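You operate a simulated robot arm through the tools that you are given. There is no shell and no other tool.

The job below is to be done with a simulated robot arm. You get a single attempt, and the scene is never put back.

Task
Cork both full bottles on the turntable with the press.

The check looks at the end state, three seconds after you hand in, the way a careful person would. Anything else that was tipped, shoved, dropped, spilled or broken makes it a failure.

Robot
A 7-joint arm with a two-finger parallel gripper, fixed in place. Base frame: the origin is at the foot of the arm, x ahead of it, y to its left, z up; the work surface is at about z = 0. Lengths are in m, angles in degrees, forces in N, time in s.
With the tool pointing down near the work surface it reaches from about 0.26 to 0.68 m from the base axis. Its first joint turns from -166.0 to 166.0 degrees. Payload 2.5 kg.
The TCP is the grasp point between the finger pads, 0.03 m short of the fingertips. In the tool frame z runs along the fingers and y along their closing line. The gripper opens to 0.094 m. The fingers are 0.028 m wide and 0.01 m thick; the gripper's body (0.05 by 0.096 m) begins 0.055 m behind the TCP.
Orientation is that of the tool frame in the base frame, as a unit quaternion [w, x, y, z]. With the fingers straight down and closing along the base's y, the tool's x points along the base's -x, its y along +y and its z along -z.

Tools
- The arm moves only by the tool nudge_tool. Its argument "series" is a list of rows, each a list of 7 numbers: the turn, a rotation vector about the tool's x, y, z in degrees, then the shift along the tool's x, y, z in m, then the gripper command, from -1 (fully open) to 1 (shut), values between in proportion. In form: [[wx, wy, wz, dx, dy, dz, grip], ...]. A call has 1 to 20 rows; each row is the pose to reach, as a shift and turn from the pose commanded when the call began, along the tool's axes at that moment. Each row takes 0.2 s and may step no farther than 0.05 m and 8.6 degrees from the row before; otherwise, or with a gripper value out of range, the whole call is refused. A pose out of reach is approached as far as the arm can. The call stops where the force on the tool passes 80 N (or 10 N more than at its start, if that is more) or the arm is blocked; 0.2 s more then pass. Each finger travels about 0.072 m/s and halts on what it meets, pressing with about 42 N; the grip force reading is that of the motor and also rises with nothing between the fingers. The clock runs only during rows and for 0.2 s after the last one: add rows that repeat a pose to give the fingers time. It gives the time, the measured TCP pose, the force on the tool (base axes), the opening and the grip force at its end, in the units of the frame above (readings bear some noise), with the torque about the TCP (base axes, N m) and any sound that the robot's microphone picked up.
- Cameras (640 x 400 px; columns grow to the right, rows downward): "scene" is fixed at [0.4009, 0.5002, 0.8656]; the picture's right is [-1.00, 0.06, 0.00], its down [0.03, 0.47, -0.88] and it looks along [-0.06, -0.88, -0.47] (base axes); focal length 324 px, centre (320, 200). "wrist" rides on the gripper at [0.076, 0.014, -0.102] in the tool frame; the picture's right is [-0.18, 0.98, 0.00], its down [-0.75, -0.14, -0.64] and it looks along [-0.63, -0.12, 0.77] (tool axes); focal length 243 px, centre (320, 200).
- capture(camera): a new picture of that camera. It takes no simulated time.
- measure_at(camera, pixels): there is no depth. For up to 12 entries [column, row, z] of the newest picture of that camera ("zoom" is the newest enlarged one), the place [x, y] in the base frame at which the ray of that pixel passes the height z, good to about 0.003 m. It takes no simulated time.
- inspect(camera, box): a new picture of the part [left, top, right, bottom] of that camera's present view, enlarged. It takes no simulated time.
- job_done(): hands the job in; it is judged then, once.

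Open the gripper and draw the arm clear of the work before you hand the job in, unless the task says otherwise.

The tools are called after "Emit:" by a JSON object that holds its "api" and its "payload". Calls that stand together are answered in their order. nudge_tool: Moves the arm, as the interface text tells. Its arguments: {"type":"object","properties":{"series":{"type":"array","items":{"type":"array","items":{"type":"number"}}}},"required":["series"]} The other tools are called the same way: capture (camera) takes a picture; measure_at (camera, pixels) gives the place at which the rays of pixels pass given heights; inspect (camera, box) takes an enlarged picture of a part of a camera's view; job_done () hands the job in.

At the start:

```text
time: 0.0
ee_pos: [0.2758, -0.3757, 0.5412]
tool_rot: [0.0, 0.001, 1.0, 0.0]
force: [0.8, -0.4, 0.6]
wrist_torque: [0.01, 0.0, 0.02]
gripper_width: 0.094
finger_force: 0.0
```

scene: 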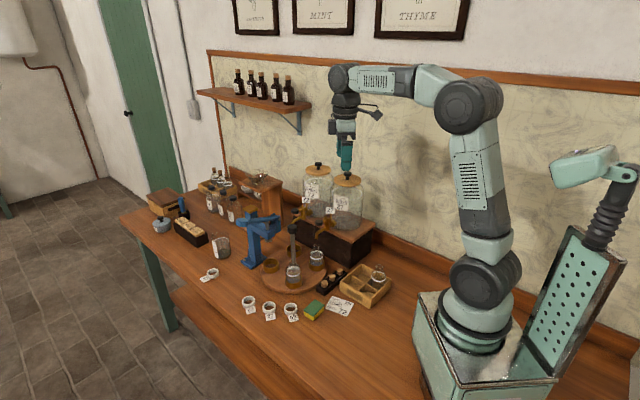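
wrist: 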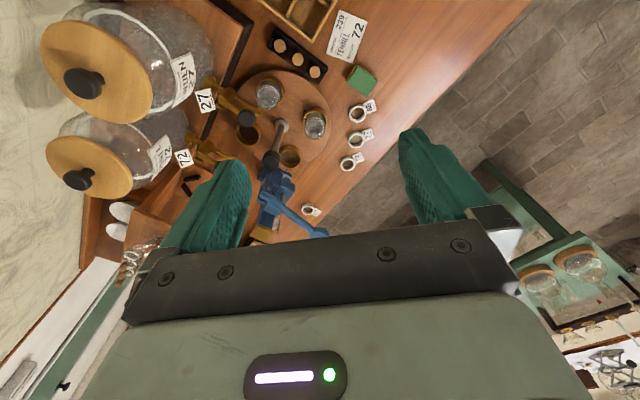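

The scene shows a turntable around (293,272) with bottles, a blue press at about (260,235), and corks near (330,280). I'll look closer at these areas.

Emit:
{"api": "inspect", "payload": {"camera": "scene", "box": [220, 190, 400, 320]}}

Emit:
{"api": "inspect", "payload": {"camera": "wrist", "box": [180, 0, 400, 250]}}

Emit:
{"api": "inspect", "payload": {"camera": "scene", "box": [130, 150, 310, 290]}}

```text
3.08 times, centred on (310, 255) of scene
```

zoom: 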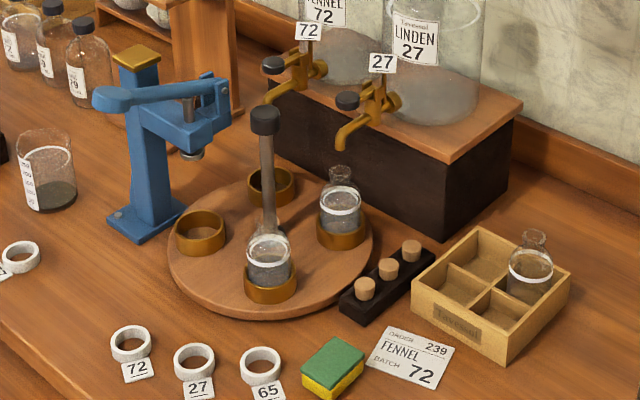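

```text
1.60 times, centred on (290, 125) of wrist
```

zoom: 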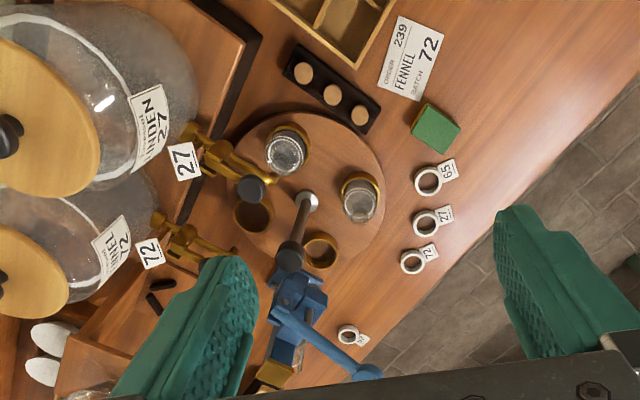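

```text
2.86 times, centred on (220, 220) of scene
```

zoom: 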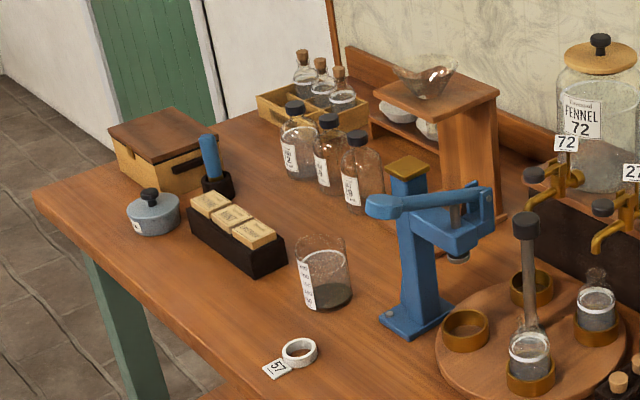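

Two filled bottles sit in brass cups on the turntable, three corks are in a black rack, and the blue press has a lever. I'll measure the key points in both views at several heights to triangulate.

Emit:
{"api": "measure_at", "payload": {"camera": "scene", "pixels": [[324.6, 283.6, 0.03], [332.1, 277.1, 0.03], [339.5, 270.3, 0.03], [324.6, 283.6, 0.05], [339.5, 270.3, 0.05], [316.5, 247, 0.1], [316.5, 247, 0.13], [292, 228, 0.15], [292, 228, 0.2], [292, 228, 0.25], [266, 213, 0.2], [248, 222, 0.2]]}}

Emit:
{"api": "measure_at", "payload": {"camera": "wrist", "pixels": [[279.4, 45, 0.03], [297.5, 58.75, 0.03], [314.4, 71.25, 0.03], [279.4, 45, 0.05], [314.4, 71.25, 0.05], [268.7, 95, 0.1], [315, 125, 0.1], [281.5, 125, 0.02], [271, 161, 0.15], [271, 161, 0.2], [271, 161, 0.25], [271, 161, 0.1]]}}

```text
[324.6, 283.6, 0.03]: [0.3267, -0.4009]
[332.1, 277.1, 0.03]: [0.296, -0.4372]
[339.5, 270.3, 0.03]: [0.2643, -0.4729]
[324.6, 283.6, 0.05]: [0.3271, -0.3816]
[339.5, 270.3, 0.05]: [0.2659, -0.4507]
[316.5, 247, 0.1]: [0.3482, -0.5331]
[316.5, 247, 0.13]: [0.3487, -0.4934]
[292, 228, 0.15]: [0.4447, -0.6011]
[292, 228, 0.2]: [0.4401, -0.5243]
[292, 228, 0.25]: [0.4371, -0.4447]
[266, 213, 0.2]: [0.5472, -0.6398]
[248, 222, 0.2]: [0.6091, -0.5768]
```

```text
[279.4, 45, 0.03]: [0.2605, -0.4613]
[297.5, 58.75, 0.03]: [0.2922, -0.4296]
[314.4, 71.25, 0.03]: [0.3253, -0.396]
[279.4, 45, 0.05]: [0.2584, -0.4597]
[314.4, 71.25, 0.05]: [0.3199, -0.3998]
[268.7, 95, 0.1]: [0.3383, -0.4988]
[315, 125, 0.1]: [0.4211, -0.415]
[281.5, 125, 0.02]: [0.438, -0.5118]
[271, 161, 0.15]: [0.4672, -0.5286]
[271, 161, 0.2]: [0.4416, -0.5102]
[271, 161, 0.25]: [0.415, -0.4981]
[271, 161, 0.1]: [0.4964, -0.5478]
```

The turntable post sits near (0.44,-0.51) with its knob at z≈0.2; the corks are about z≈0.035. I'll zoom both views on the press and its lever.

Emit:
{"api": "inspect", "payload": {"camera": "scene", "box": [230, 195, 310, 275]}}

Emit:
{"api": "inspect", "payload": {"camera": "wrist", "box": [230, 120, 350, 250]}}

Emit:
{"api": "inspect", "payload": {"camera": "scene", "box": [290, 240, 400, 330]}}

```text
5.00 times, centred on (270, 235) of scene
```

zoom: 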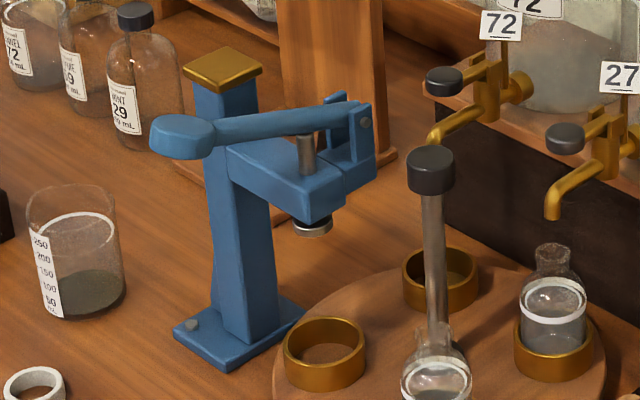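

```text
3.08 times, centred on (290, 185) of wrist
```

zoom: 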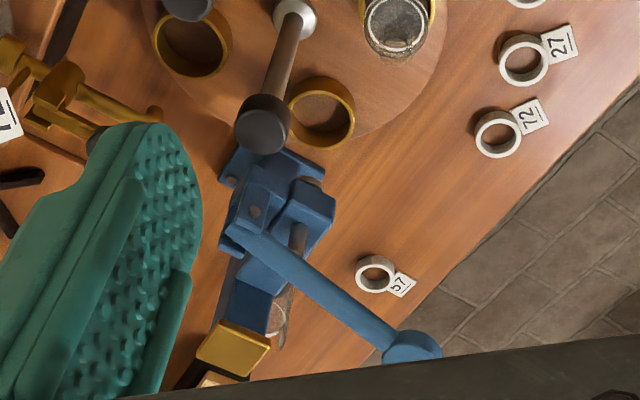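

```text
4.44 times, centred on (345, 285) of scene
```

zoom: 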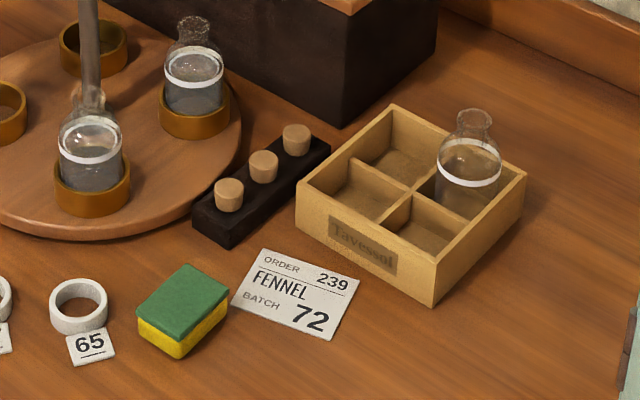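

I'll triangulate the lever handle, pivot and ram, plus the cups, using both views.

Emit:
{"api": "measure_at", "payload": {"camera": "scene", "pixels": [[243, 222, 0.15], [243, 222, 0.2], [243, 222, 0.25], [279, 219.4, 0.2], [279, 219.4, 0.25], [268.4, 240.6, 0.1], [268.4, 240.6, 0.15], [268.4, 240.6, 0.2], [270.8, 266, 0.045], [294, 246, 0.045], [264, 207, 0.2], [245, 300, 0.005]]}}

Emit:
{"api": "measure_at", "payload": {"camera": "wrist", "pixels": [[319.2, 232, 0.15], [319.2, 232, 0.2], [319.2, 232, 0.25], [268.9, 190, 0.2], [268.9, 190, 0.25], [290, 156.4, 0.045], [248.1, 134.5, 0.045], [268, 95, 0.045], [316, 130, 0.045], [268, 241, 0.2], [268, 241, 0.25], [283, 124, 0.02]]}}

```text
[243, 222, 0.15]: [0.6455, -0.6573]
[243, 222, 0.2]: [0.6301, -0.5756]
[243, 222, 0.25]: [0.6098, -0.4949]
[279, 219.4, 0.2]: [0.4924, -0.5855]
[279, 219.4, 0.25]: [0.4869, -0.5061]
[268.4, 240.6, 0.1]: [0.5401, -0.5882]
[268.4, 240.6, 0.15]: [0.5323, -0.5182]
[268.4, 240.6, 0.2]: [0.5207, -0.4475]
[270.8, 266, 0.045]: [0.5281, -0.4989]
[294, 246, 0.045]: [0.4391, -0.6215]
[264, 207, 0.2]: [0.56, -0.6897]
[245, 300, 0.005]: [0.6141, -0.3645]
```

```text
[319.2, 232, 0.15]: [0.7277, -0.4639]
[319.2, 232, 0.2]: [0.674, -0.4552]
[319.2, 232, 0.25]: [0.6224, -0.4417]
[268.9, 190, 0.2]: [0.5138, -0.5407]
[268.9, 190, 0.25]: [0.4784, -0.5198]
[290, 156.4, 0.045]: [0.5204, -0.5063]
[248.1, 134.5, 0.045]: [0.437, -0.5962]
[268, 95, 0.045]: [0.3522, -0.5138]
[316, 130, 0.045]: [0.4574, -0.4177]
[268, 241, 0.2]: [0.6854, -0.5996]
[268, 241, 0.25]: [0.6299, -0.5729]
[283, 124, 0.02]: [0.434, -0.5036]
```

Cups sit at radius ≈0.088 about (0.438,-0.508), and the lever handle is near (0.595,-0.44,0.28). I need better views of the press, so I move the arm above the front of the turntable with the wrist camera yawed toward it.

Emit:
{"api": "nudge_tool", "payload": {"series": [[0, 0, 7, -0.02, 0.011, 0.02, -1], [0, 0, 14, -0.04, 0.022, 0.05, -1], [0, 0, 21, -0.06, 0.032, 0.08, -1], [0, 0, 28, -0.08, 0.043, 0.11, -1], [0, 0, 36, -0.1, 0.054, 0.14, -1], [0, 0, 43, -0.12, 0.064, 0.163, -1], [0, 0, 43, -0.12, 0.064, 0.163, -1]]}}

Emit:
{"api": "capture", "payload": {"camera": "wrist"}}

Emit:
{"api": "capture", "payload": {"camera": "scene"}}

```text
time: 1.6
ee_pos: [0.3972, -0.3109, 0.3784]
tool_rot: [0.0, 0.367, 0.93, 0.0]
force: [0.0, -0.7, -0.1]
wrist_torque: [-0.03, -0.01, 0.01]
gripper_width: 0.094
finger_force: 0.0
```

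```text
taken
```

wrist: 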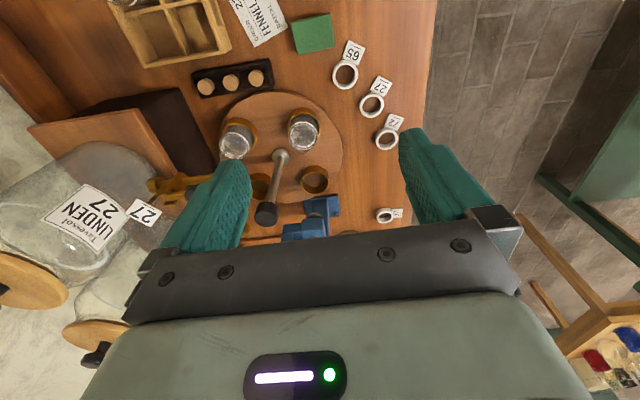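

```text
taken
```

scene: 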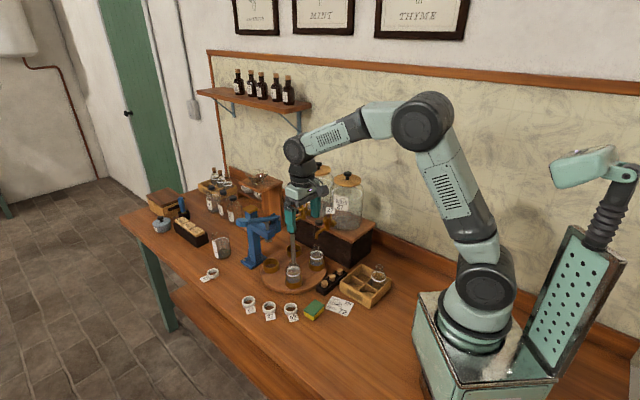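

The wrist view now shows the turntable with cups and part of the press at (310,215). I'll zoom in for details of bottle mouths and alignment.

Emit:
{"api": "inspect", "payload": {"camera": "wrist", "box": [180, 50, 360, 240]}}

Emit:
{"api": "inspect", "payload": {"camera": "scene", "box": [230, 195, 350, 290]}}

```text
2.11 times, centred on (270, 145) of wrist
```

zoom: 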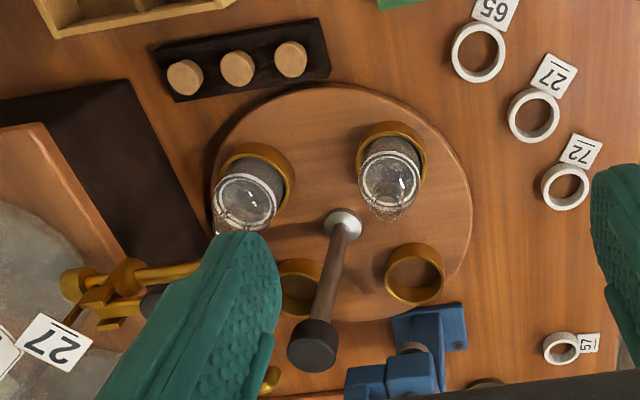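

```text
4.21 times, centred on (290, 242) of scene
```

zoom: 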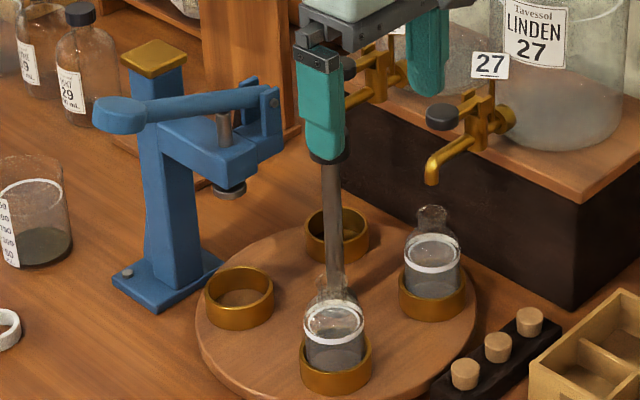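

The LINDEN spout tip sits right above bottle A's mouth at z≈0.16, so corks must be set at the front station near (0.44,-0.42). I'll move over the press for a steep, close view of the ram, pivot and lever.

Emit:
{"api": "nudge_tool", "payload": {"series": [[0, 0, 0, 0, 0, -0.03, -1], [0, 0, 0, -0.035, -0.014, -0.05, -1], [0, 0, 0, -0.07, -0.027, -0.06, -1], [0, 0, 0, -0.105, -0.04, -0.07, -1], [0, 0, 0, -0.14, -0.054, -0.07, -1], [0, 0, 0, -0.17, -0.066, -0.07, -1], [0, 0, 0, -0.17, -0.066, -0.07, -1]]}}

Emit:
{"api": "capture", "payload": {"camera": "wrist"}}

Emit:
{"api": "inspect", "payload": {"camera": "wrist", "box": [220, 20, 420, 220]}}

```text
time: 3.2
ee_pos: [0.4651, -0.464, 0.4465]
tool_rot: [-0.001, 0.367, 0.93, 0.001]
force: [-0.7, 0.3, -0.9]
wrist_torque: [0.0, 0.03, -0.01]
gripper_width: 0.0939
finger_force: 0.0
out of reach, approached as far as the arm can: row 6, 7
```

```text
taken
```

wrist: 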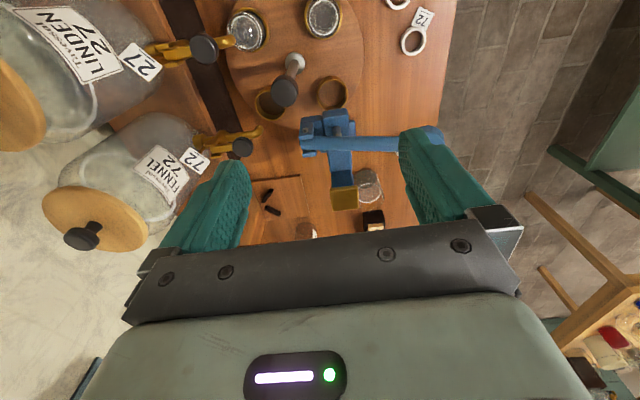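

```text
2.00 times, centred on (320, 120) of wrist
```

zoom: 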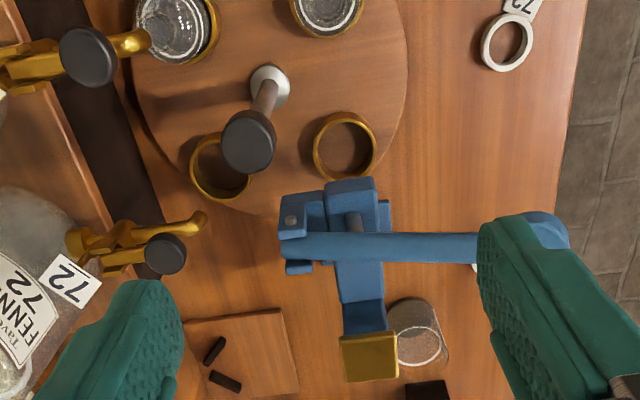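

Now I see the press from above: head/rod at zoom (353,222), lever running right from pivot (290,225). I'll measure these at candidate heights.

Emit:
{"api": "measure_at", "payload": {"camera": "zoom", "pixels": [[353, 222, 0.21], [353, 222, 0.23], [345, 143, 0.045], [220, 168, 0.045], [250, 140, 0.2], [250, 140, 0.21], [268, 85, 0.02], [367, 358, 0.26], [548, 228, 0.27], [548, 228, 0.29], [290, 222, 0.24], [290, 222, 0.25]]}}

Emit:
{"api": "inspect", "payload": {"camera": "wrist", "box": [290, 90, 450, 220]}}

Emit:
{"api": "inspect", "payload": {"camera": "scene", "box": [230, 200, 310, 260]}}

```text
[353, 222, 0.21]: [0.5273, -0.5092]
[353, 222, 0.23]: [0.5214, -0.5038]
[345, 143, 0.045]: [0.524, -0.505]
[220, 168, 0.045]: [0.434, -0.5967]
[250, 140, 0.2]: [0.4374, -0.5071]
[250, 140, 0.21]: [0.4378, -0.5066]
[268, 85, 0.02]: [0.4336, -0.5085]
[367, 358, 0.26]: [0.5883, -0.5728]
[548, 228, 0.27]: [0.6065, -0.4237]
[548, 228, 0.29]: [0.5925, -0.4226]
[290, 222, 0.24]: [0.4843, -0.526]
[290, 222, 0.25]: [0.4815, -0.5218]
```

```text
3.08 times, centred on (370, 155) of wrist
```

zoom: 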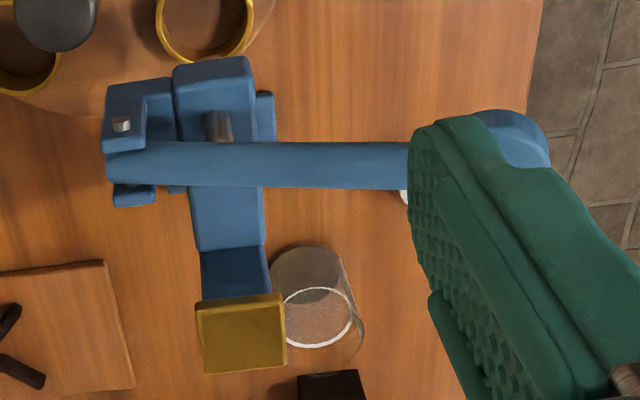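

```text
6.67 times, centred on (270, 230) of scene
```

zoom: 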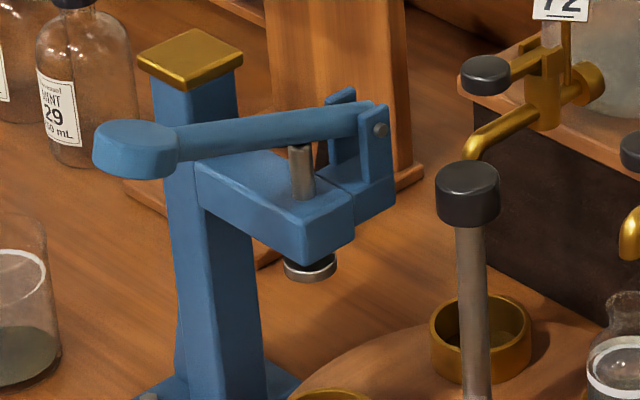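

Ram rod is at ≈(0.524,-0.507) over cup C (0.524,-0.505), so an empty cup is under the press; the lever runs to a handle near (0.60,-0.43,0.28). Now I move over the cork rack with the gripper turned so that the fingers close across the rack.

Emit:
{"api": "nudge_tool", "payload": {"series": [[0, 0, 7.6, 0.0126, -0.0067, 0.005, -1], [0, 0, 15.2, 0.0251, -0.0134, 0.015, -1], [0, 0, 22.8, 0.0377, -0.0201, 0.03, -1], [0, 0, 30.4, 0.0502, -0.0268, 0.045, -1], [0, 0, 38, 0.0628, -0.0335, 0.06, -1], [0, 0, 45.6, 0.0754, -0.0402, 0.075, -1], [0, 0, 53.2, 0.0879, -0.047, 0.09, -1], [0, 0, 60.8, 0.1005, -0.0537, 0.105, -1], [0, 0, 68.4, 0.113, -0.0604, 0.12, -1], [0, 0, 76, 0.1256, -0.0671, 0.13, -1], [0, 0, 83.6, 0.1381, -0.0738, 0.14, -1], [0, 0, 91, 0.1507, -0.0805, 0.1465, -1], [0, 0, 91, 0.1507, -0.0805, 0.1465, -1]]}}

Emit:
{"api": "capture", "payload": {"camera": "wrist"}}

Emit:
{"api": "inspect", "payload": {"camera": "wrist", "box": [220, 20, 420, 200]}}

```text
time: 6.0
ee_pos: [0.3017, -0.4205, 0.3005]
tool_rot: [-0.001, 0.921, 0.39, 0.0]
force: [0.3, 1.1, -0.1]
wrist_torque: [0.01, 0.0, 0.0]
gripper_width: 0.094
finger_force: 0.2
```

```text
taken
```

wrist: 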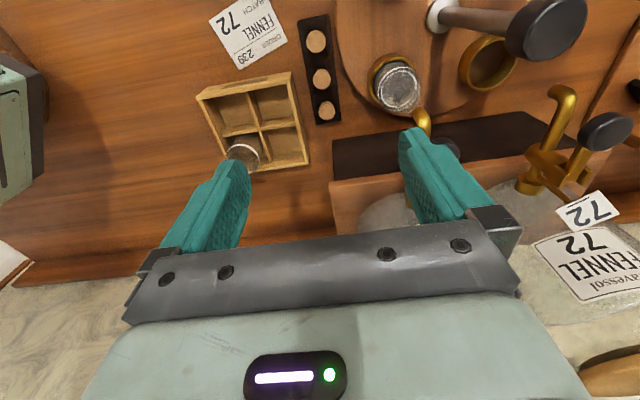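

```text
2.22 times, centred on (320, 110) of wrist
```

zoom: 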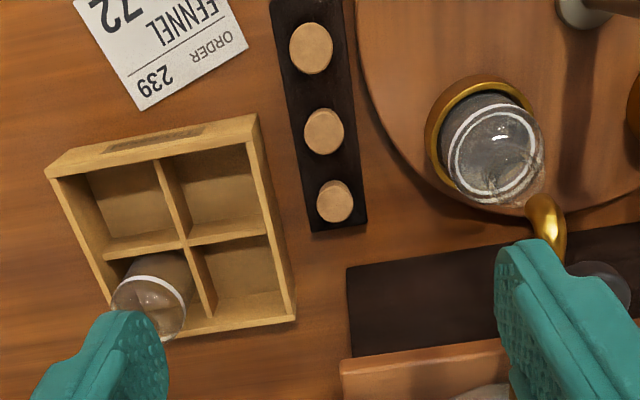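

The rack's corks are at zoom (311,47), (324,131), (336,201). Measuring them at several heights.

Emit:
{"api": "measure_at", "payload": {"camera": "zoom", "pixels": [[313, 48, 0.03], [313, 48, 0.05], [324, 131, 0.03], [324, 131, 0.05], [336, 201, 0.03], [336, 201, 0.05], [275, 5, 0.02], [365, 225, 0.02], [312, 232, 0.02], [494, 150, 0.1]]}}

Emit:
{"api": "inspect", "payload": {"camera": "scene", "box": [310, 255, 350, 300]}}

Emit:
{"api": "inspect", "payload": {"camera": "scene", "box": [275, 235, 335, 295]}}

```text
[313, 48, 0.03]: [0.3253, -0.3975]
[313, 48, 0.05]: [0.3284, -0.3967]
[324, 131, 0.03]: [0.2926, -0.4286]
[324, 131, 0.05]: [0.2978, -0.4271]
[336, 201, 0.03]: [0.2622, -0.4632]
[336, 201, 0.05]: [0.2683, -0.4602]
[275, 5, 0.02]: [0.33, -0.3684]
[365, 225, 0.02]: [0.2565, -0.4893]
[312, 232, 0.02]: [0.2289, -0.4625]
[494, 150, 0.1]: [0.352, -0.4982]
```

```text
8.89 times, centred on (330, 278) of scene
```

zoom: 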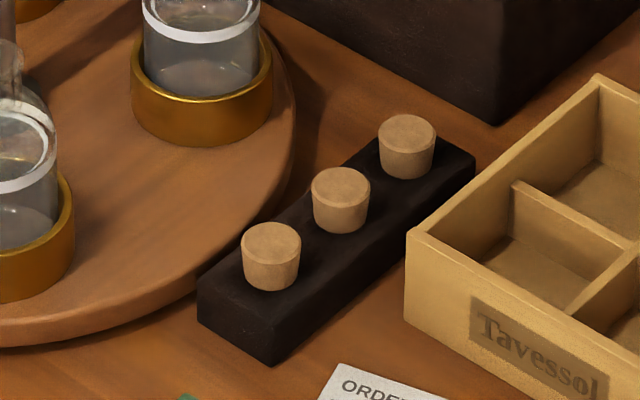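

```text
6.67 times, centred on (305, 265) of scene
```

zoom: 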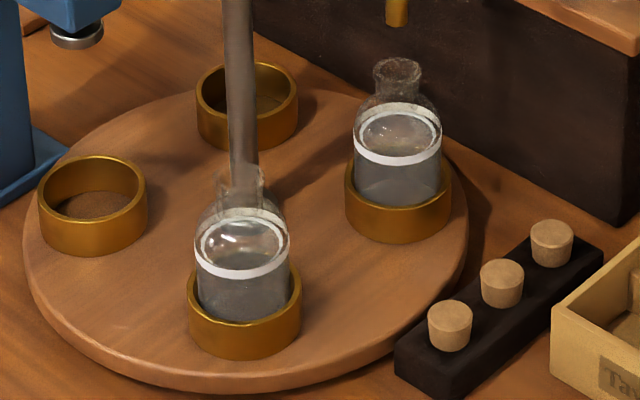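

Corks are at about (0.326,-0.397), (0.295,-0.428), (0.265,-0.462), top z≈0.04, rack top ≈0.02. I'll descend above the first cork to z=0.13 with the fingers half closed, then check alignment.

Emit:
{"api": "nudge_tool", "payload": {"series": [[0, 0, 0, 0.011, 0.0005, 0.04, -0.1], [0, 0, 0, 0.022, 0.001, 0.08, -0.1], [0, 0, 0, 0.0327, 0.0014, 0.12, -0.1], [0, 0, 0, 0.0327, 0.0014, 0.15, -0.1], [0, 0, 0, 0.0327, 0.0014, 0.1705, -0.1], [0, 0, 0, 0.0327, 0.0014, 0.1705, -0.1], [0, 0, 0, 0.0327, 0.0014, 0.1705, -0.1]]}}

Emit:
{"api": "capture", "payload": {"camera": "wrist"}}

Emit:
{"api": "inspect", "payload": {"camera": "wrist", "box": [240, 60, 400, 200]}}

```text
time: 7.6
ee_pos: [0.3255, -0.3957, 0.1296]
tool_rot: [0.0, 0.92, 0.391, 0.0]
force: [0.2, -0.1, -0.1]
wrist_torque: [0.01, 0.0, 0.02]
gripper_width: 0.0516
finger_force: 0.0
```

```text
taken
```

wrist: 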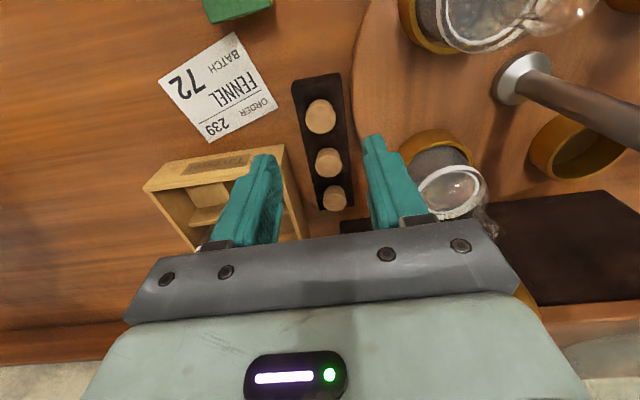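

```text
2.86 times, centred on (320, 130) of wrist
```

zoom: 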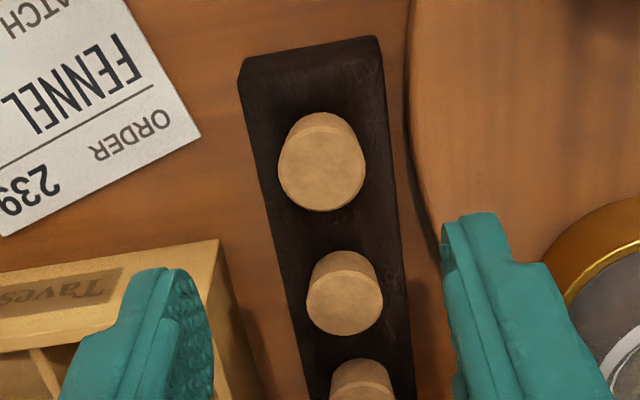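

Cork 1's top is at zoom (322,170), nearly on the TCP's line. Measuring it at plausible heights to fine-tune.

Emit:
{"api": "measure_at", "payload": {"camera": "zoom", "pixels": [[322, 172, 0.036], [322, 172, 0.04], [322, 172, 0.044], [278, 172, 0.04], [366, 172, 0.04], [320, 120, 0.02], [345, 302, 0.04], [376, 36, 0.02], [240, 70, 0.02]]}}

Emit:
{"api": "inspect", "payload": {"camera": "scene", "box": [290, 240, 350, 300]}}

```text
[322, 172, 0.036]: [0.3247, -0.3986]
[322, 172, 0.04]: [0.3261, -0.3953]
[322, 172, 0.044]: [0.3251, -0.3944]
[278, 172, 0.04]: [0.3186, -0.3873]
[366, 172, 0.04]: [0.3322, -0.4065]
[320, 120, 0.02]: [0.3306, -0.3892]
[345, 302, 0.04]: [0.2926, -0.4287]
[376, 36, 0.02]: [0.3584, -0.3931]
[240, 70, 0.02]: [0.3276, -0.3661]
```

```text
6.67 times, centred on (320, 270) of scene
```

zoom: 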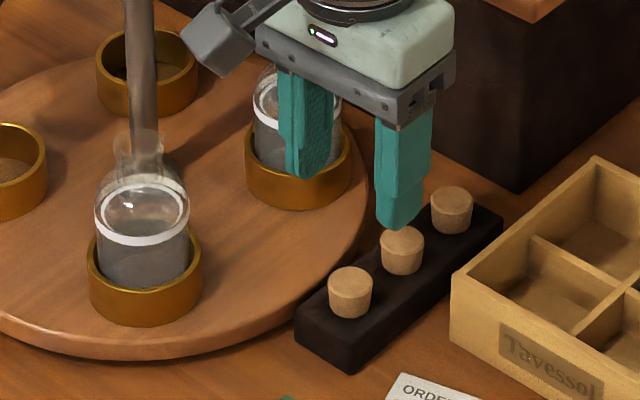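

Alignment is good. I'll descend to z≈0.066 and check the fingertips against the cork in the scene view before gripping.

Emit:
{"api": "nudge_tool", "payload": {"series": [[0, 0, 0, 0, 0, 0.03, -0.1], [0, 0, 0, 0, 0, 0.05, -0.1], [0, 0, 0, 0, 0, 0.064, -0.1], [0, 0, 0, 0, 0, 0.064, -0.1]]}}

Emit:
{"api": "inspect", "payload": {"camera": "scene", "box": [300, 255, 350, 300]}}

Emit:
{"api": "inspect", "payload": {"camera": "wrist", "box": [240, 80, 400, 220]}}

```text
time: 8.6
ee_pos: [0.3237, -0.3968, 0.0662]
tool_rot: [0.0, 0.92, 0.391, 0.0]
force: [0.2, 0.4, 0.0]
wrist_torque: [0.04, -0.01, -0.01]
gripper_width: 0.0519
finger_force: 0.1
```

```text
8.89 times, centred on (325, 278) of scene
```

zoom: 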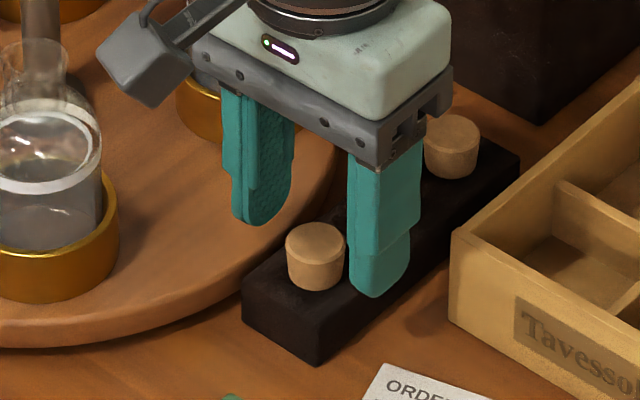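

```text
2.86 times, centred on (320, 150) of wrist
```

zoom: 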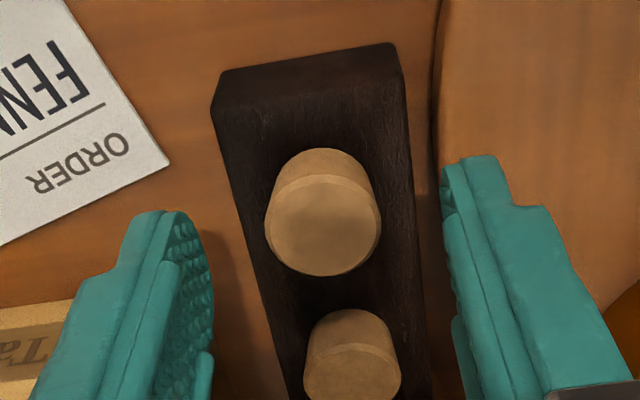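

The tips are about 8 mm below the cork's top and centred on it. I lower 2 mm more and close on the cork.

Emit:
{"api": "nudge_tool", "payload": {"series": [[0, 0, 0, 0.001, 0, 0.002, -0.1], [0, 0, 0, 0.001, 0, 0.002, 0.3], [0, 0, 0, 0.001, 0, 0.002, 0.7], [0, 0, 0, 0.001, 0, 0.002, 1], [0, 0, 0, 0.001, 0, 0.002, 1], [0, 0, 0, 0.001, 0, 0.002, 1]]}}

Emit:
{"api": "inspect", "payload": {"camera": "wrist", "box": [240, 80, 400, 220]}}

Emit:
{"api": "inspect", "payload": {"camera": "scene", "box": [300, 255, 350, 300]}}

```text
time: 10.0
ee_pos: [0.3272, -0.3979, 0.0676]
tool_rot: [0.004, 0.92, 0.391, 0.002]
force: [-7.1, 9.9, 71.1]
wrist_torque: [0.3, 0.2, -0.01]
gripper_width: 0.0
finger_force: 33.1
```

```text
2.86 times, centred on (320, 150) of wrist
```

zoom: 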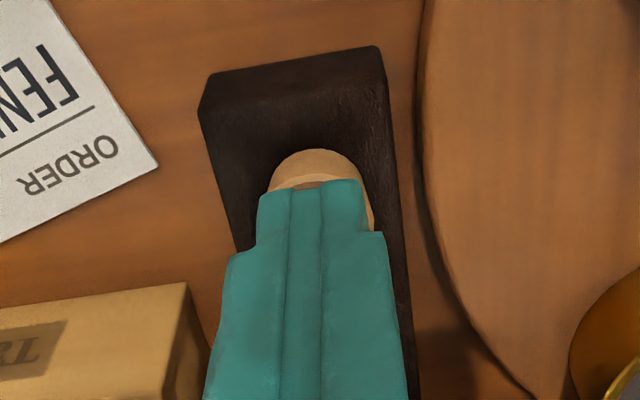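

```text
8.89 times, centred on (325, 278) of scene
```

zoom: 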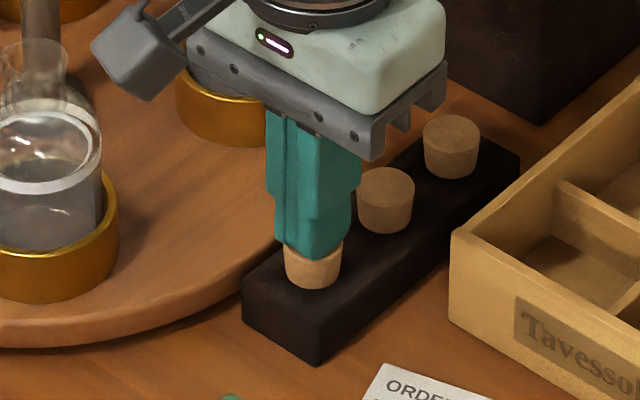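

The fingers closed just above the cork (width 0, pushing 71 N on it), so the cork top is at about 0.0376. I raise, reopen, and check that the cork is still in place.

Emit:
{"api": "nudge_tool", "payload": {"series": [[0, 0, 0, 0, 0, -0.01, 1], [0, 0, 0, 0, 0, -0.03, 1], [0, 0, 0, 0, 0, -0.03, 0.3], [0, 0, 0, 0, 0, -0.03, -0.1], [0, 0, 0, 0, 0, -0.03, -0.1], [0, 0, 0, 0, 0, -0.03, -0.1]]}}

Emit:
{"api": "inspect", "payload": {"camera": "wrist", "box": [240, 60, 400, 200]}}

Emit:
{"api": "inspect", "payload": {"camera": "scene", "box": [300, 255, 350, 300]}}

```text
time: 11.4
ee_pos: [0.3262, -0.3969, 0.0947]
tool_rot: [0.0, 0.921, 0.391, 0.0]
force: [1.3, -0.5, 0.1]
wrist_torque: [0.0, 0.01, -0.02]
gripper_width: 0.0517
finger_force: 0.0
```

```text
2.86 times, centred on (320, 130) of wrist
```

zoom: 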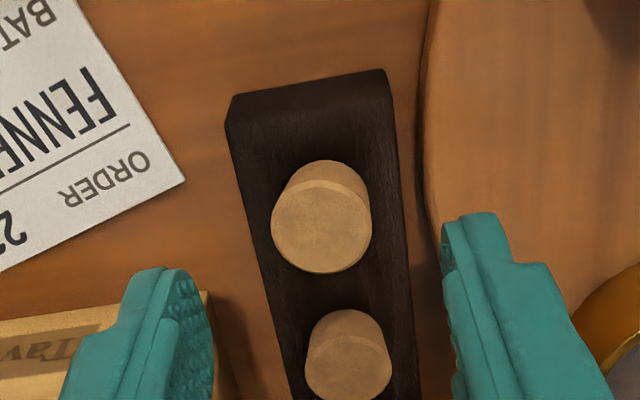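

```text
8.89 times, centred on (325, 278) of scene
```

zoom: 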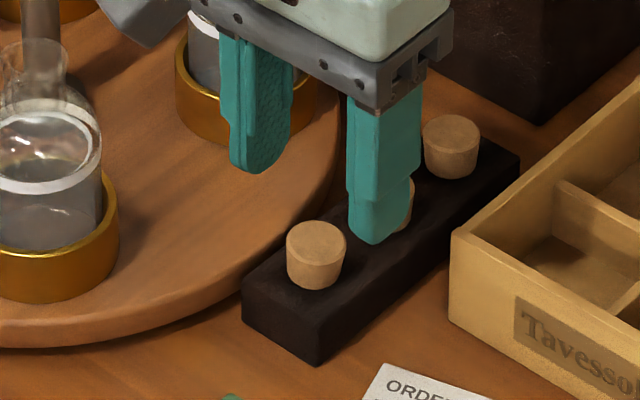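

The cork is intact in the rack. I lower to TCP z≈0.057 (tips ≈10 mm below the cork's top) and grip again.

Emit:
{"api": "measure_at", "payload": {"camera": "zoom", "pixels": [[321, 225, 0.0375], [349, 362, 0.0375]]}}

Emit:
{"api": "nudge_tool", "payload": {"series": [[0, 0, 0, 0, 0, 0.02, -0.1], [0, 0, 0, 0, 0, 0.0375, -0.1], [0, 0, 0, 0, 0, 0.0375, -0.1]]}}

```text
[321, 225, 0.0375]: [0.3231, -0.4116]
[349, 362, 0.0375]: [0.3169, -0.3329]
```

```text
time: 12.2
ee_pos: [0.3248, -0.3963, 0.0561]
tool_rot: [-0.001, 0.921, 0.39, 0.0]
force: [-0.9, -0.3, -1.1]
wrist_torque: [0.01, 0.0, -0.01]
gripper_width: 0.0516
finger_force: 0.1
```

(Those two measurements referred to the scene zoom; I disregard them.) No contact so far; now I close on the cork.

Emit:
{"api": "nudge_tool", "payload": {"series": [[0, 0, 0, 0, 0, 0, 0.2], [0, 0, 0, 0, 0, 0, 0.5], [0, 0, 0, 0, 0, 0, 1], [0, 0, 0, 0, 0, 0, 1], [0, 0, 0, 0, 0, 0, 1]]}}

Emit:
{"api": "inspect", "payload": {"camera": "wrist", "box": [240, 80, 400, 220]}}

Emit:
{"api": "inspect", "payload": {"camera": "scene", "box": [300, 255, 350, 300]}}

```text
time: 13.4
ee_pos: [0.3258, -0.3968, 0.0568]
tool_rot: [0.0, 0.92, 0.391, 0.001]
force: [0.4, 0.0, -0.6]
wrist_torque: [-0.02, -0.01, 0.01]
gripper_width: 0.0121
finger_force: 42.1
```

```text
2.86 times, centred on (320, 150) of wrist
```

zoom: 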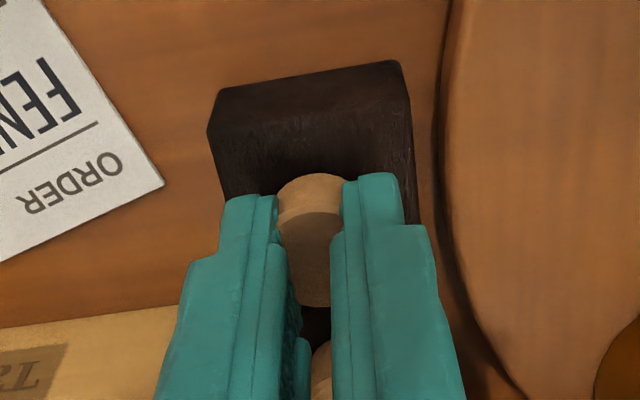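

```text
8.89 times, centred on (325, 278) of scene
```

zoom: 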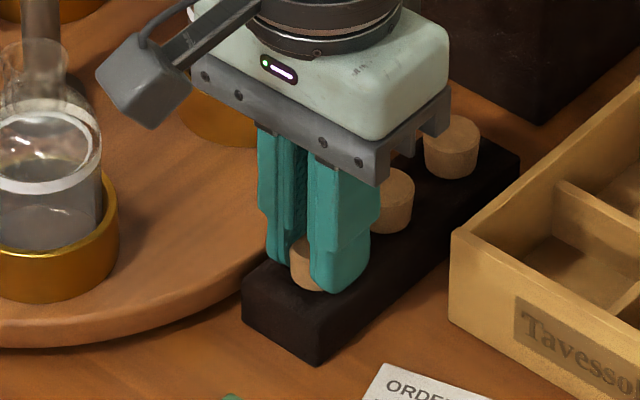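

Gripper stopped at 0.0121 with 42 N on the cork. I lift slowly to see whether the cork comes along.

Emit:
{"api": "nudge_tool", "payload": {"series": [[0, 0, 0, 0, 0, -0.005, 1], [0, 0, 0, 0, 0, -0.015, 1], [0, 0, 0, 0, 0, -0.035, 1], [0, 0, 0, 0, 0, -0.06, 1], [0, 0, 0, 0, 0, -0.09, 1], [0, 0, 0, 0, 0, -0.12, 1], [0, 0, 0, 0, 0, -0.12, 1]]}}

Emit:
{"api": "inspect", "payload": {"camera": "wrist", "box": [240, 80, 400, 220]}}

Emit:
{"api": "inspect", "payload": {"camera": "scene", "box": [290, 225, 360, 300]}}

```text
time: 15.0
ee_pos: [0.325, -0.3978, 0.177]
tool_rot: [-0.001, 0.921, 0.391, 0.0]
force: [-0.5, 0.7, 0.3]
wrist_torque: [-0.01, 0.01, 0.01]
gripper_width: 0.012
finger_force: 42.1
```

```text
2.86 times, centred on (320, 150) of wrist
```

zoom: 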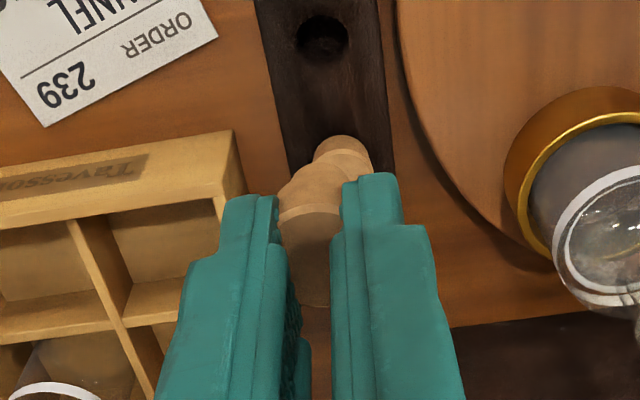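

```text
5.33 times, centred on (325, 262) of scene
```

zoom: 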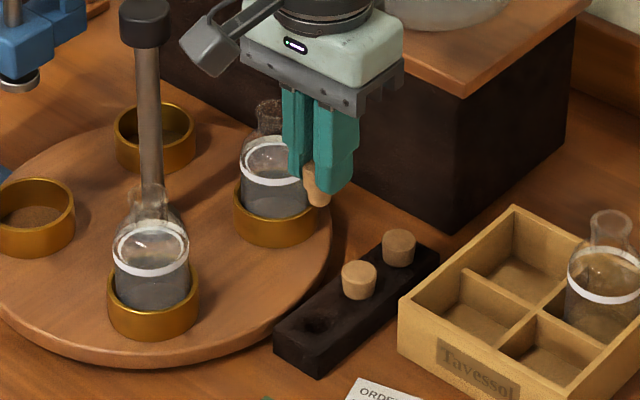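

The cork is held; it has a narrower stem below its head and may be slightly tilted. I'll look closer.

Emit:
{"api": "inspect", "payload": {"camera": "wrist", "box": [280, 110, 360, 190]}}

Emit:
{"api": "inspect", "payload": {"camera": "scene", "box": [310, 240, 340, 270]}}

```text
5.00 times, centred on (320, 150) of wrist
```

zoom: 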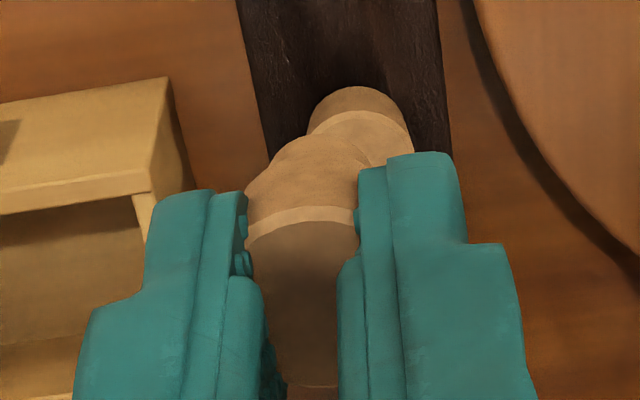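

```text
13.33 times, centred on (325, 255) of scene
```

zoom: 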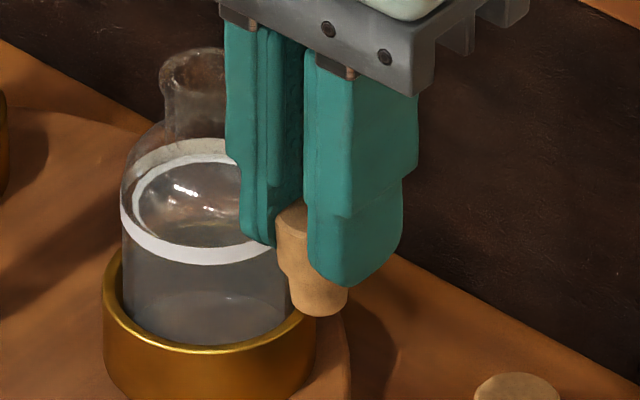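

The cork head is clamped with its stem showing at zoom (360,130), off the finger centreline, so it seems tilted. I raise it clear and turn the gripper to view the cork from other angles with the scene camera.

Emit:
{"api": "nudge_tool", "payload": {"series": [[0, 0, 0, 0, 0, -0.03, 1], [0, 0, 0, 0.02, 0.0, -0.06, 1], [0, 0, 0, 0.04, 0, -0.09, 1], [0, 0, -8, 0.05, 0, -0.12, 1], [0, 0, -16, 0.05, 0, -0.12, 1], [0, 0, -24, 0.05, 0, -0.12, 1], [0, 0, -32, 0.05, 0, -0.12, 1], [0, 0, -40, 0.05, 0, -0.12, 1], [0, 0, -44, 0.05, 0, -0.12, 1], [0, 0, -44, 0.05, 0, -0.12, 1]]}}

Emit:
{"api": "inspect", "payload": {"camera": "scene", "box": [300, 190, 350, 240]}}

Emit:
{"api": "inspect", "payload": {"camera": "wrist", "box": [280, 110, 360, 190]}}

Emit:
{"api": "capture", "payload": {"camera": "scene"}}

```text
time: 17.2
ee_pos: [0.3604, -0.3603, 0.2974]
tool_rot: [0.0, 0.707, 0.708, 0.0]
force: [0.2, 0.5, 0.0]
wrist_torque: [0.0, 0.01, 0.05]
gripper_width: 0.0114
finger_force: 42.3
```

```text
8.00 times, centred on (325, 215) of scene
```

zoom: 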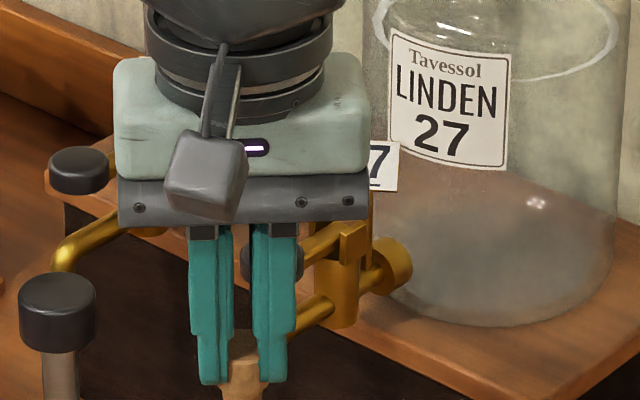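

```text
5.00 times, centred on (320, 150) of wrist
```

zoom: 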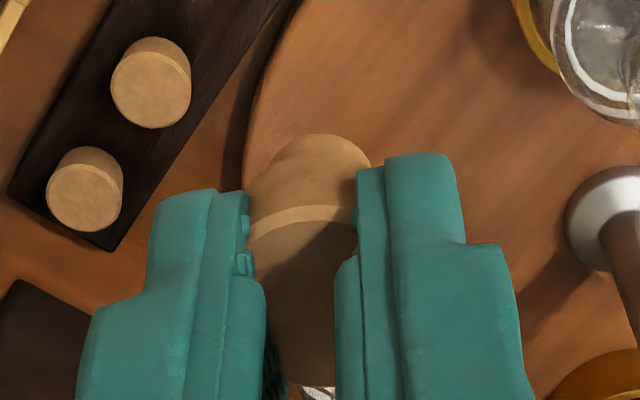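

```text
taken
```

scene: 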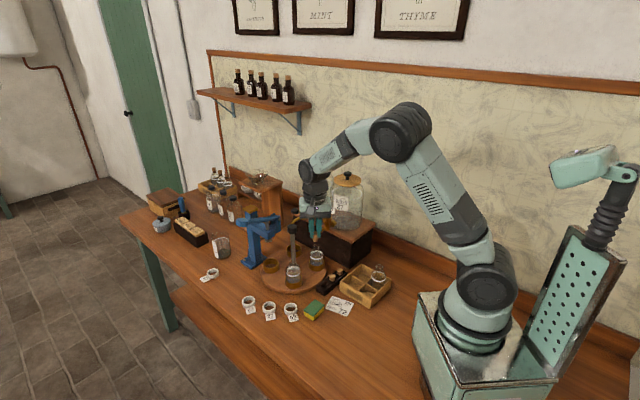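

The earlier "stem" was really the neighbouring cork in the rack. Let me look closely at the cork in the grip.

Emit:
{"api": "inspect", "payload": {"camera": "scene", "box": [303, 220, 328, 248]}}

Emit:
{"api": "inspect", "payload": {"camera": "wrist", "box": [300, 125, 340, 175]}}

```text
14.29 times, centred on (316, 234) of scene
```

zoom: 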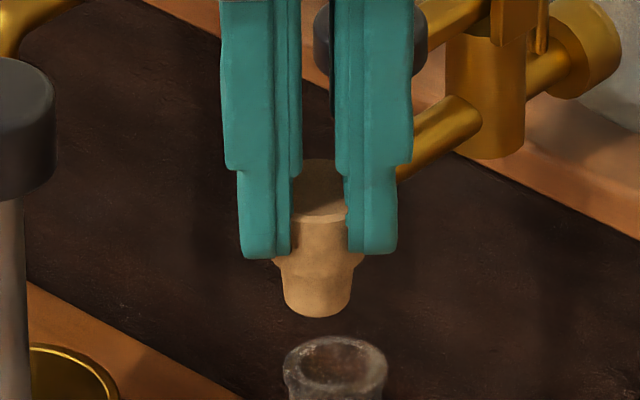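

```text
8.00 times, centred on (320, 150) of wrist
```

zoom: 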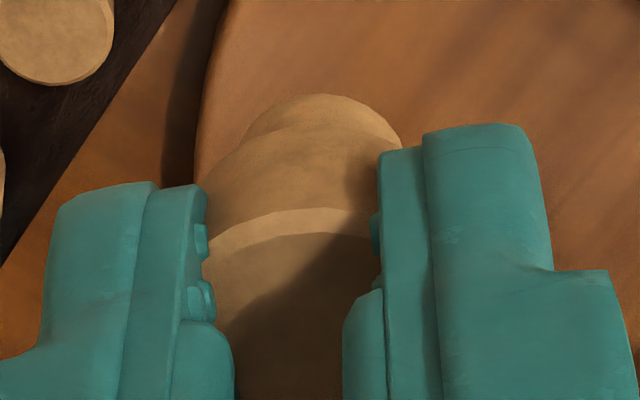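

Now it is clear: the cork hangs straight, head clamped with a ~13 mm stem below the tips, and the bottle mouth bore (~17 mm) accepts it. I move over bottle B at the front station, hovering above its mouth.

Emit:
{"api": "nudge_tool", "payload": {"series": [[0, 0, 0, -0.014, 0.019, 0.01, 1], [0, 0, 0, -0.029, 0.038, 0.025, 1], [0, 0, 0, -0.043, 0.057, 0.045, 1], [0, 0, 0, -0.0577, 0.0766, 0.065, 1], [0, 0, 0, -0.0577, 0.0766, 0.075, 1], [0, 0, 0, -0.0577, 0.0766, 0.075, 1]]}}

Emit:
{"api": "inspect", "payload": {"camera": "scene", "box": [275, 235, 315, 275]}}

Emit:
{"api": "inspect", "payload": {"camera": "wrist", "box": [270, 70, 370, 170]}}

```text
time: 18.6
ee_pos: [0.4375, -0.419, 0.2212]
tool_rot: [0.001, 0.707, 0.707, 0.0]
force: [-1.0, 0.2, 0.1]
wrist_torque: [0.01, 0.01, 0.0]
gripper_width: 0.0167
finger_force: 42.1
```

```text
10.00 times, centred on (295, 255) of scene
```

zoom: 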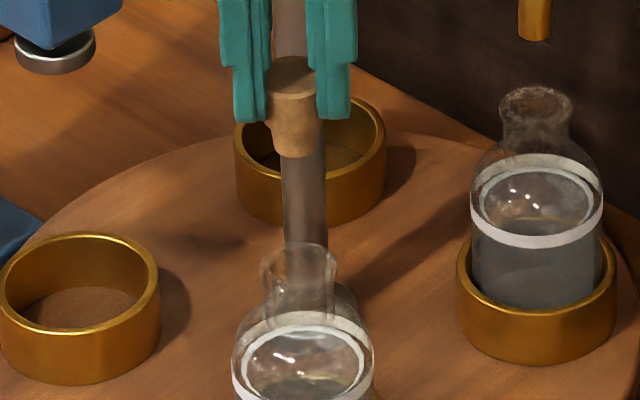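

```text
4.00 times, centred on (320, 120) of wrist
```

zoom: 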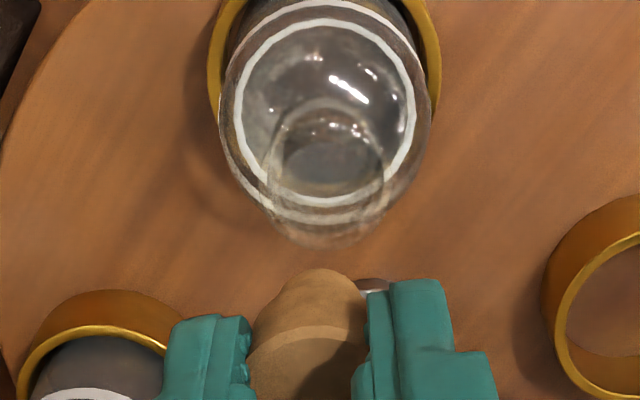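

The gripper width changed to 0.0167, so the cork may have shifted in the grip. I look closer before going on.

Emit:
{"api": "inspect", "payload": {"camera": "scene", "box": [282, 233, 306, 255]}}

Emit:
{"api": "inspect", "payload": {"camera": "wrist", "box": [295, 130, 345, 180]}}

Emit:
{"api": "nudge_tool", "payload": {"series": [[0, 0, 0, 0, 0, 0, 1]]}}

```text
16.00 times, centred on (294, 244) of scene
```

zoom: 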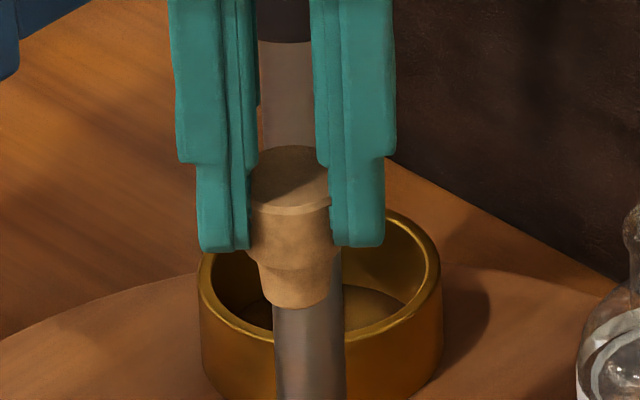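

```text
8.00 times, centred on (320, 155) of wrist
```

zoom: 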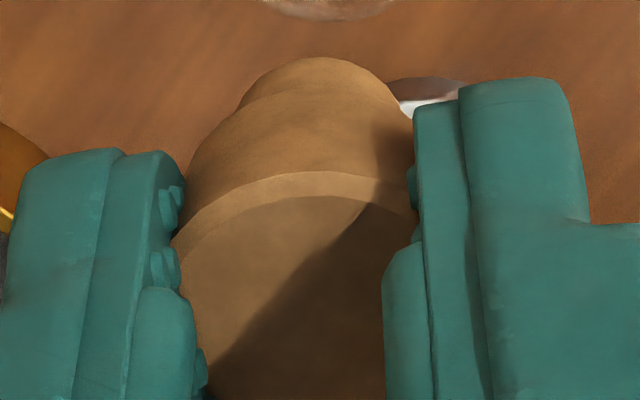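

```text
time: 19.0
ee_pos: [0.437, -0.4191, 0.2221]
tool_rot: [0.0, 0.707, 0.707, 0.0]
force: [-0.9, -1.0, 0.5]
wrist_torque: [-0.01, -0.03, 0.01]
gripper_width: 0.0166
finger_force: 41.9
```

Cork is tilted a few degrees but held. I zoom on the bottle's mouth in the wrist view to locate it.

Emit:
{"api": "inspect", "payload": {"camera": "wrist", "box": [295, 85, 350, 140]}}

Emit:
{"api": "inspect", "payload": {"camera": "scene", "box": [282, 250, 306, 280]}}

```text
7.27 times, centred on (322, 112) of wrist
```

zoom: 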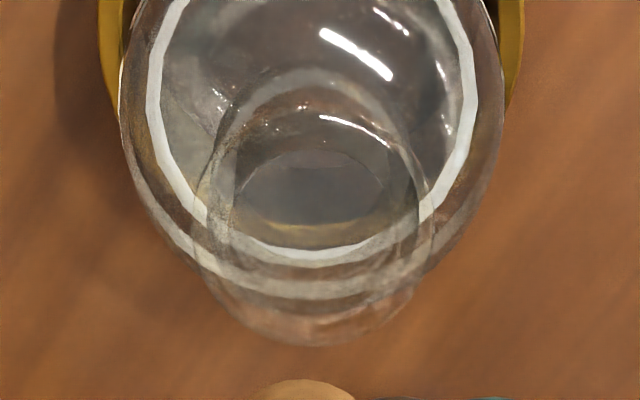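

```text
13.33 times, centred on (294, 265) of scene
```

zoom: 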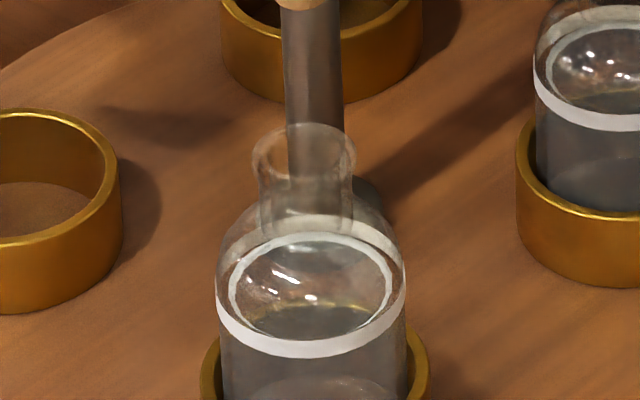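

The lip's rim ellipse is centred near (303,150) in the scene zoom. I'll measure it, then do the same from a fresh wrist zoom.

Emit:
{"api": "measure_at", "payload": {"camera": "zoom", "pixels": [[303, 150, 0.125], [303, 150, 0.13], [303, 150, 0.135], [313, 2, 0.17], [313, 2, 0.178]]}}

Emit:
{"api": "inspect", "payload": {"camera": "wrist", "box": [290, 90, 350, 150]}}

```text
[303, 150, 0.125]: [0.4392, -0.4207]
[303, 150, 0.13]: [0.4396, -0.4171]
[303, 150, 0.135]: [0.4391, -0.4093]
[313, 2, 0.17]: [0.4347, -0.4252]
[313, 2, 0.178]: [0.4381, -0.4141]
```

```text
6.67 times, centred on (320, 120) of wrist
```

zoom: 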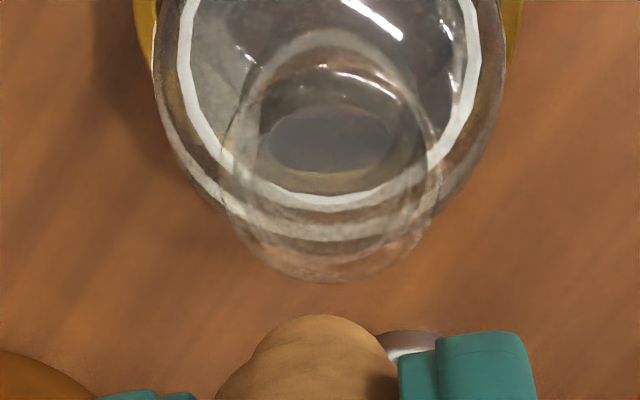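

I measure the lip centre in the wrist zoom, around (331,190), at several heights.

Emit:
{"api": "measure_at", "payload": {"camera": "zoom", "pixels": [[331, 190, 0.125], [331, 190, 0.13], [331, 190, 0.135], [330, 282, 0.13], [218, 170, 0.13], [443, 170, 0.13], [330, 316, 0.178], [330, 316, 0.182]]}}

```text
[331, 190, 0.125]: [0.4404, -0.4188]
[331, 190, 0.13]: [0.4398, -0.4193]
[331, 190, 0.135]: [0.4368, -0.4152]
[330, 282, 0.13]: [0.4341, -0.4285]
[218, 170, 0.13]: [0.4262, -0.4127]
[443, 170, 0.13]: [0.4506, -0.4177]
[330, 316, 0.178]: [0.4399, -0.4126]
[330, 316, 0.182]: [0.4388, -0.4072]
```

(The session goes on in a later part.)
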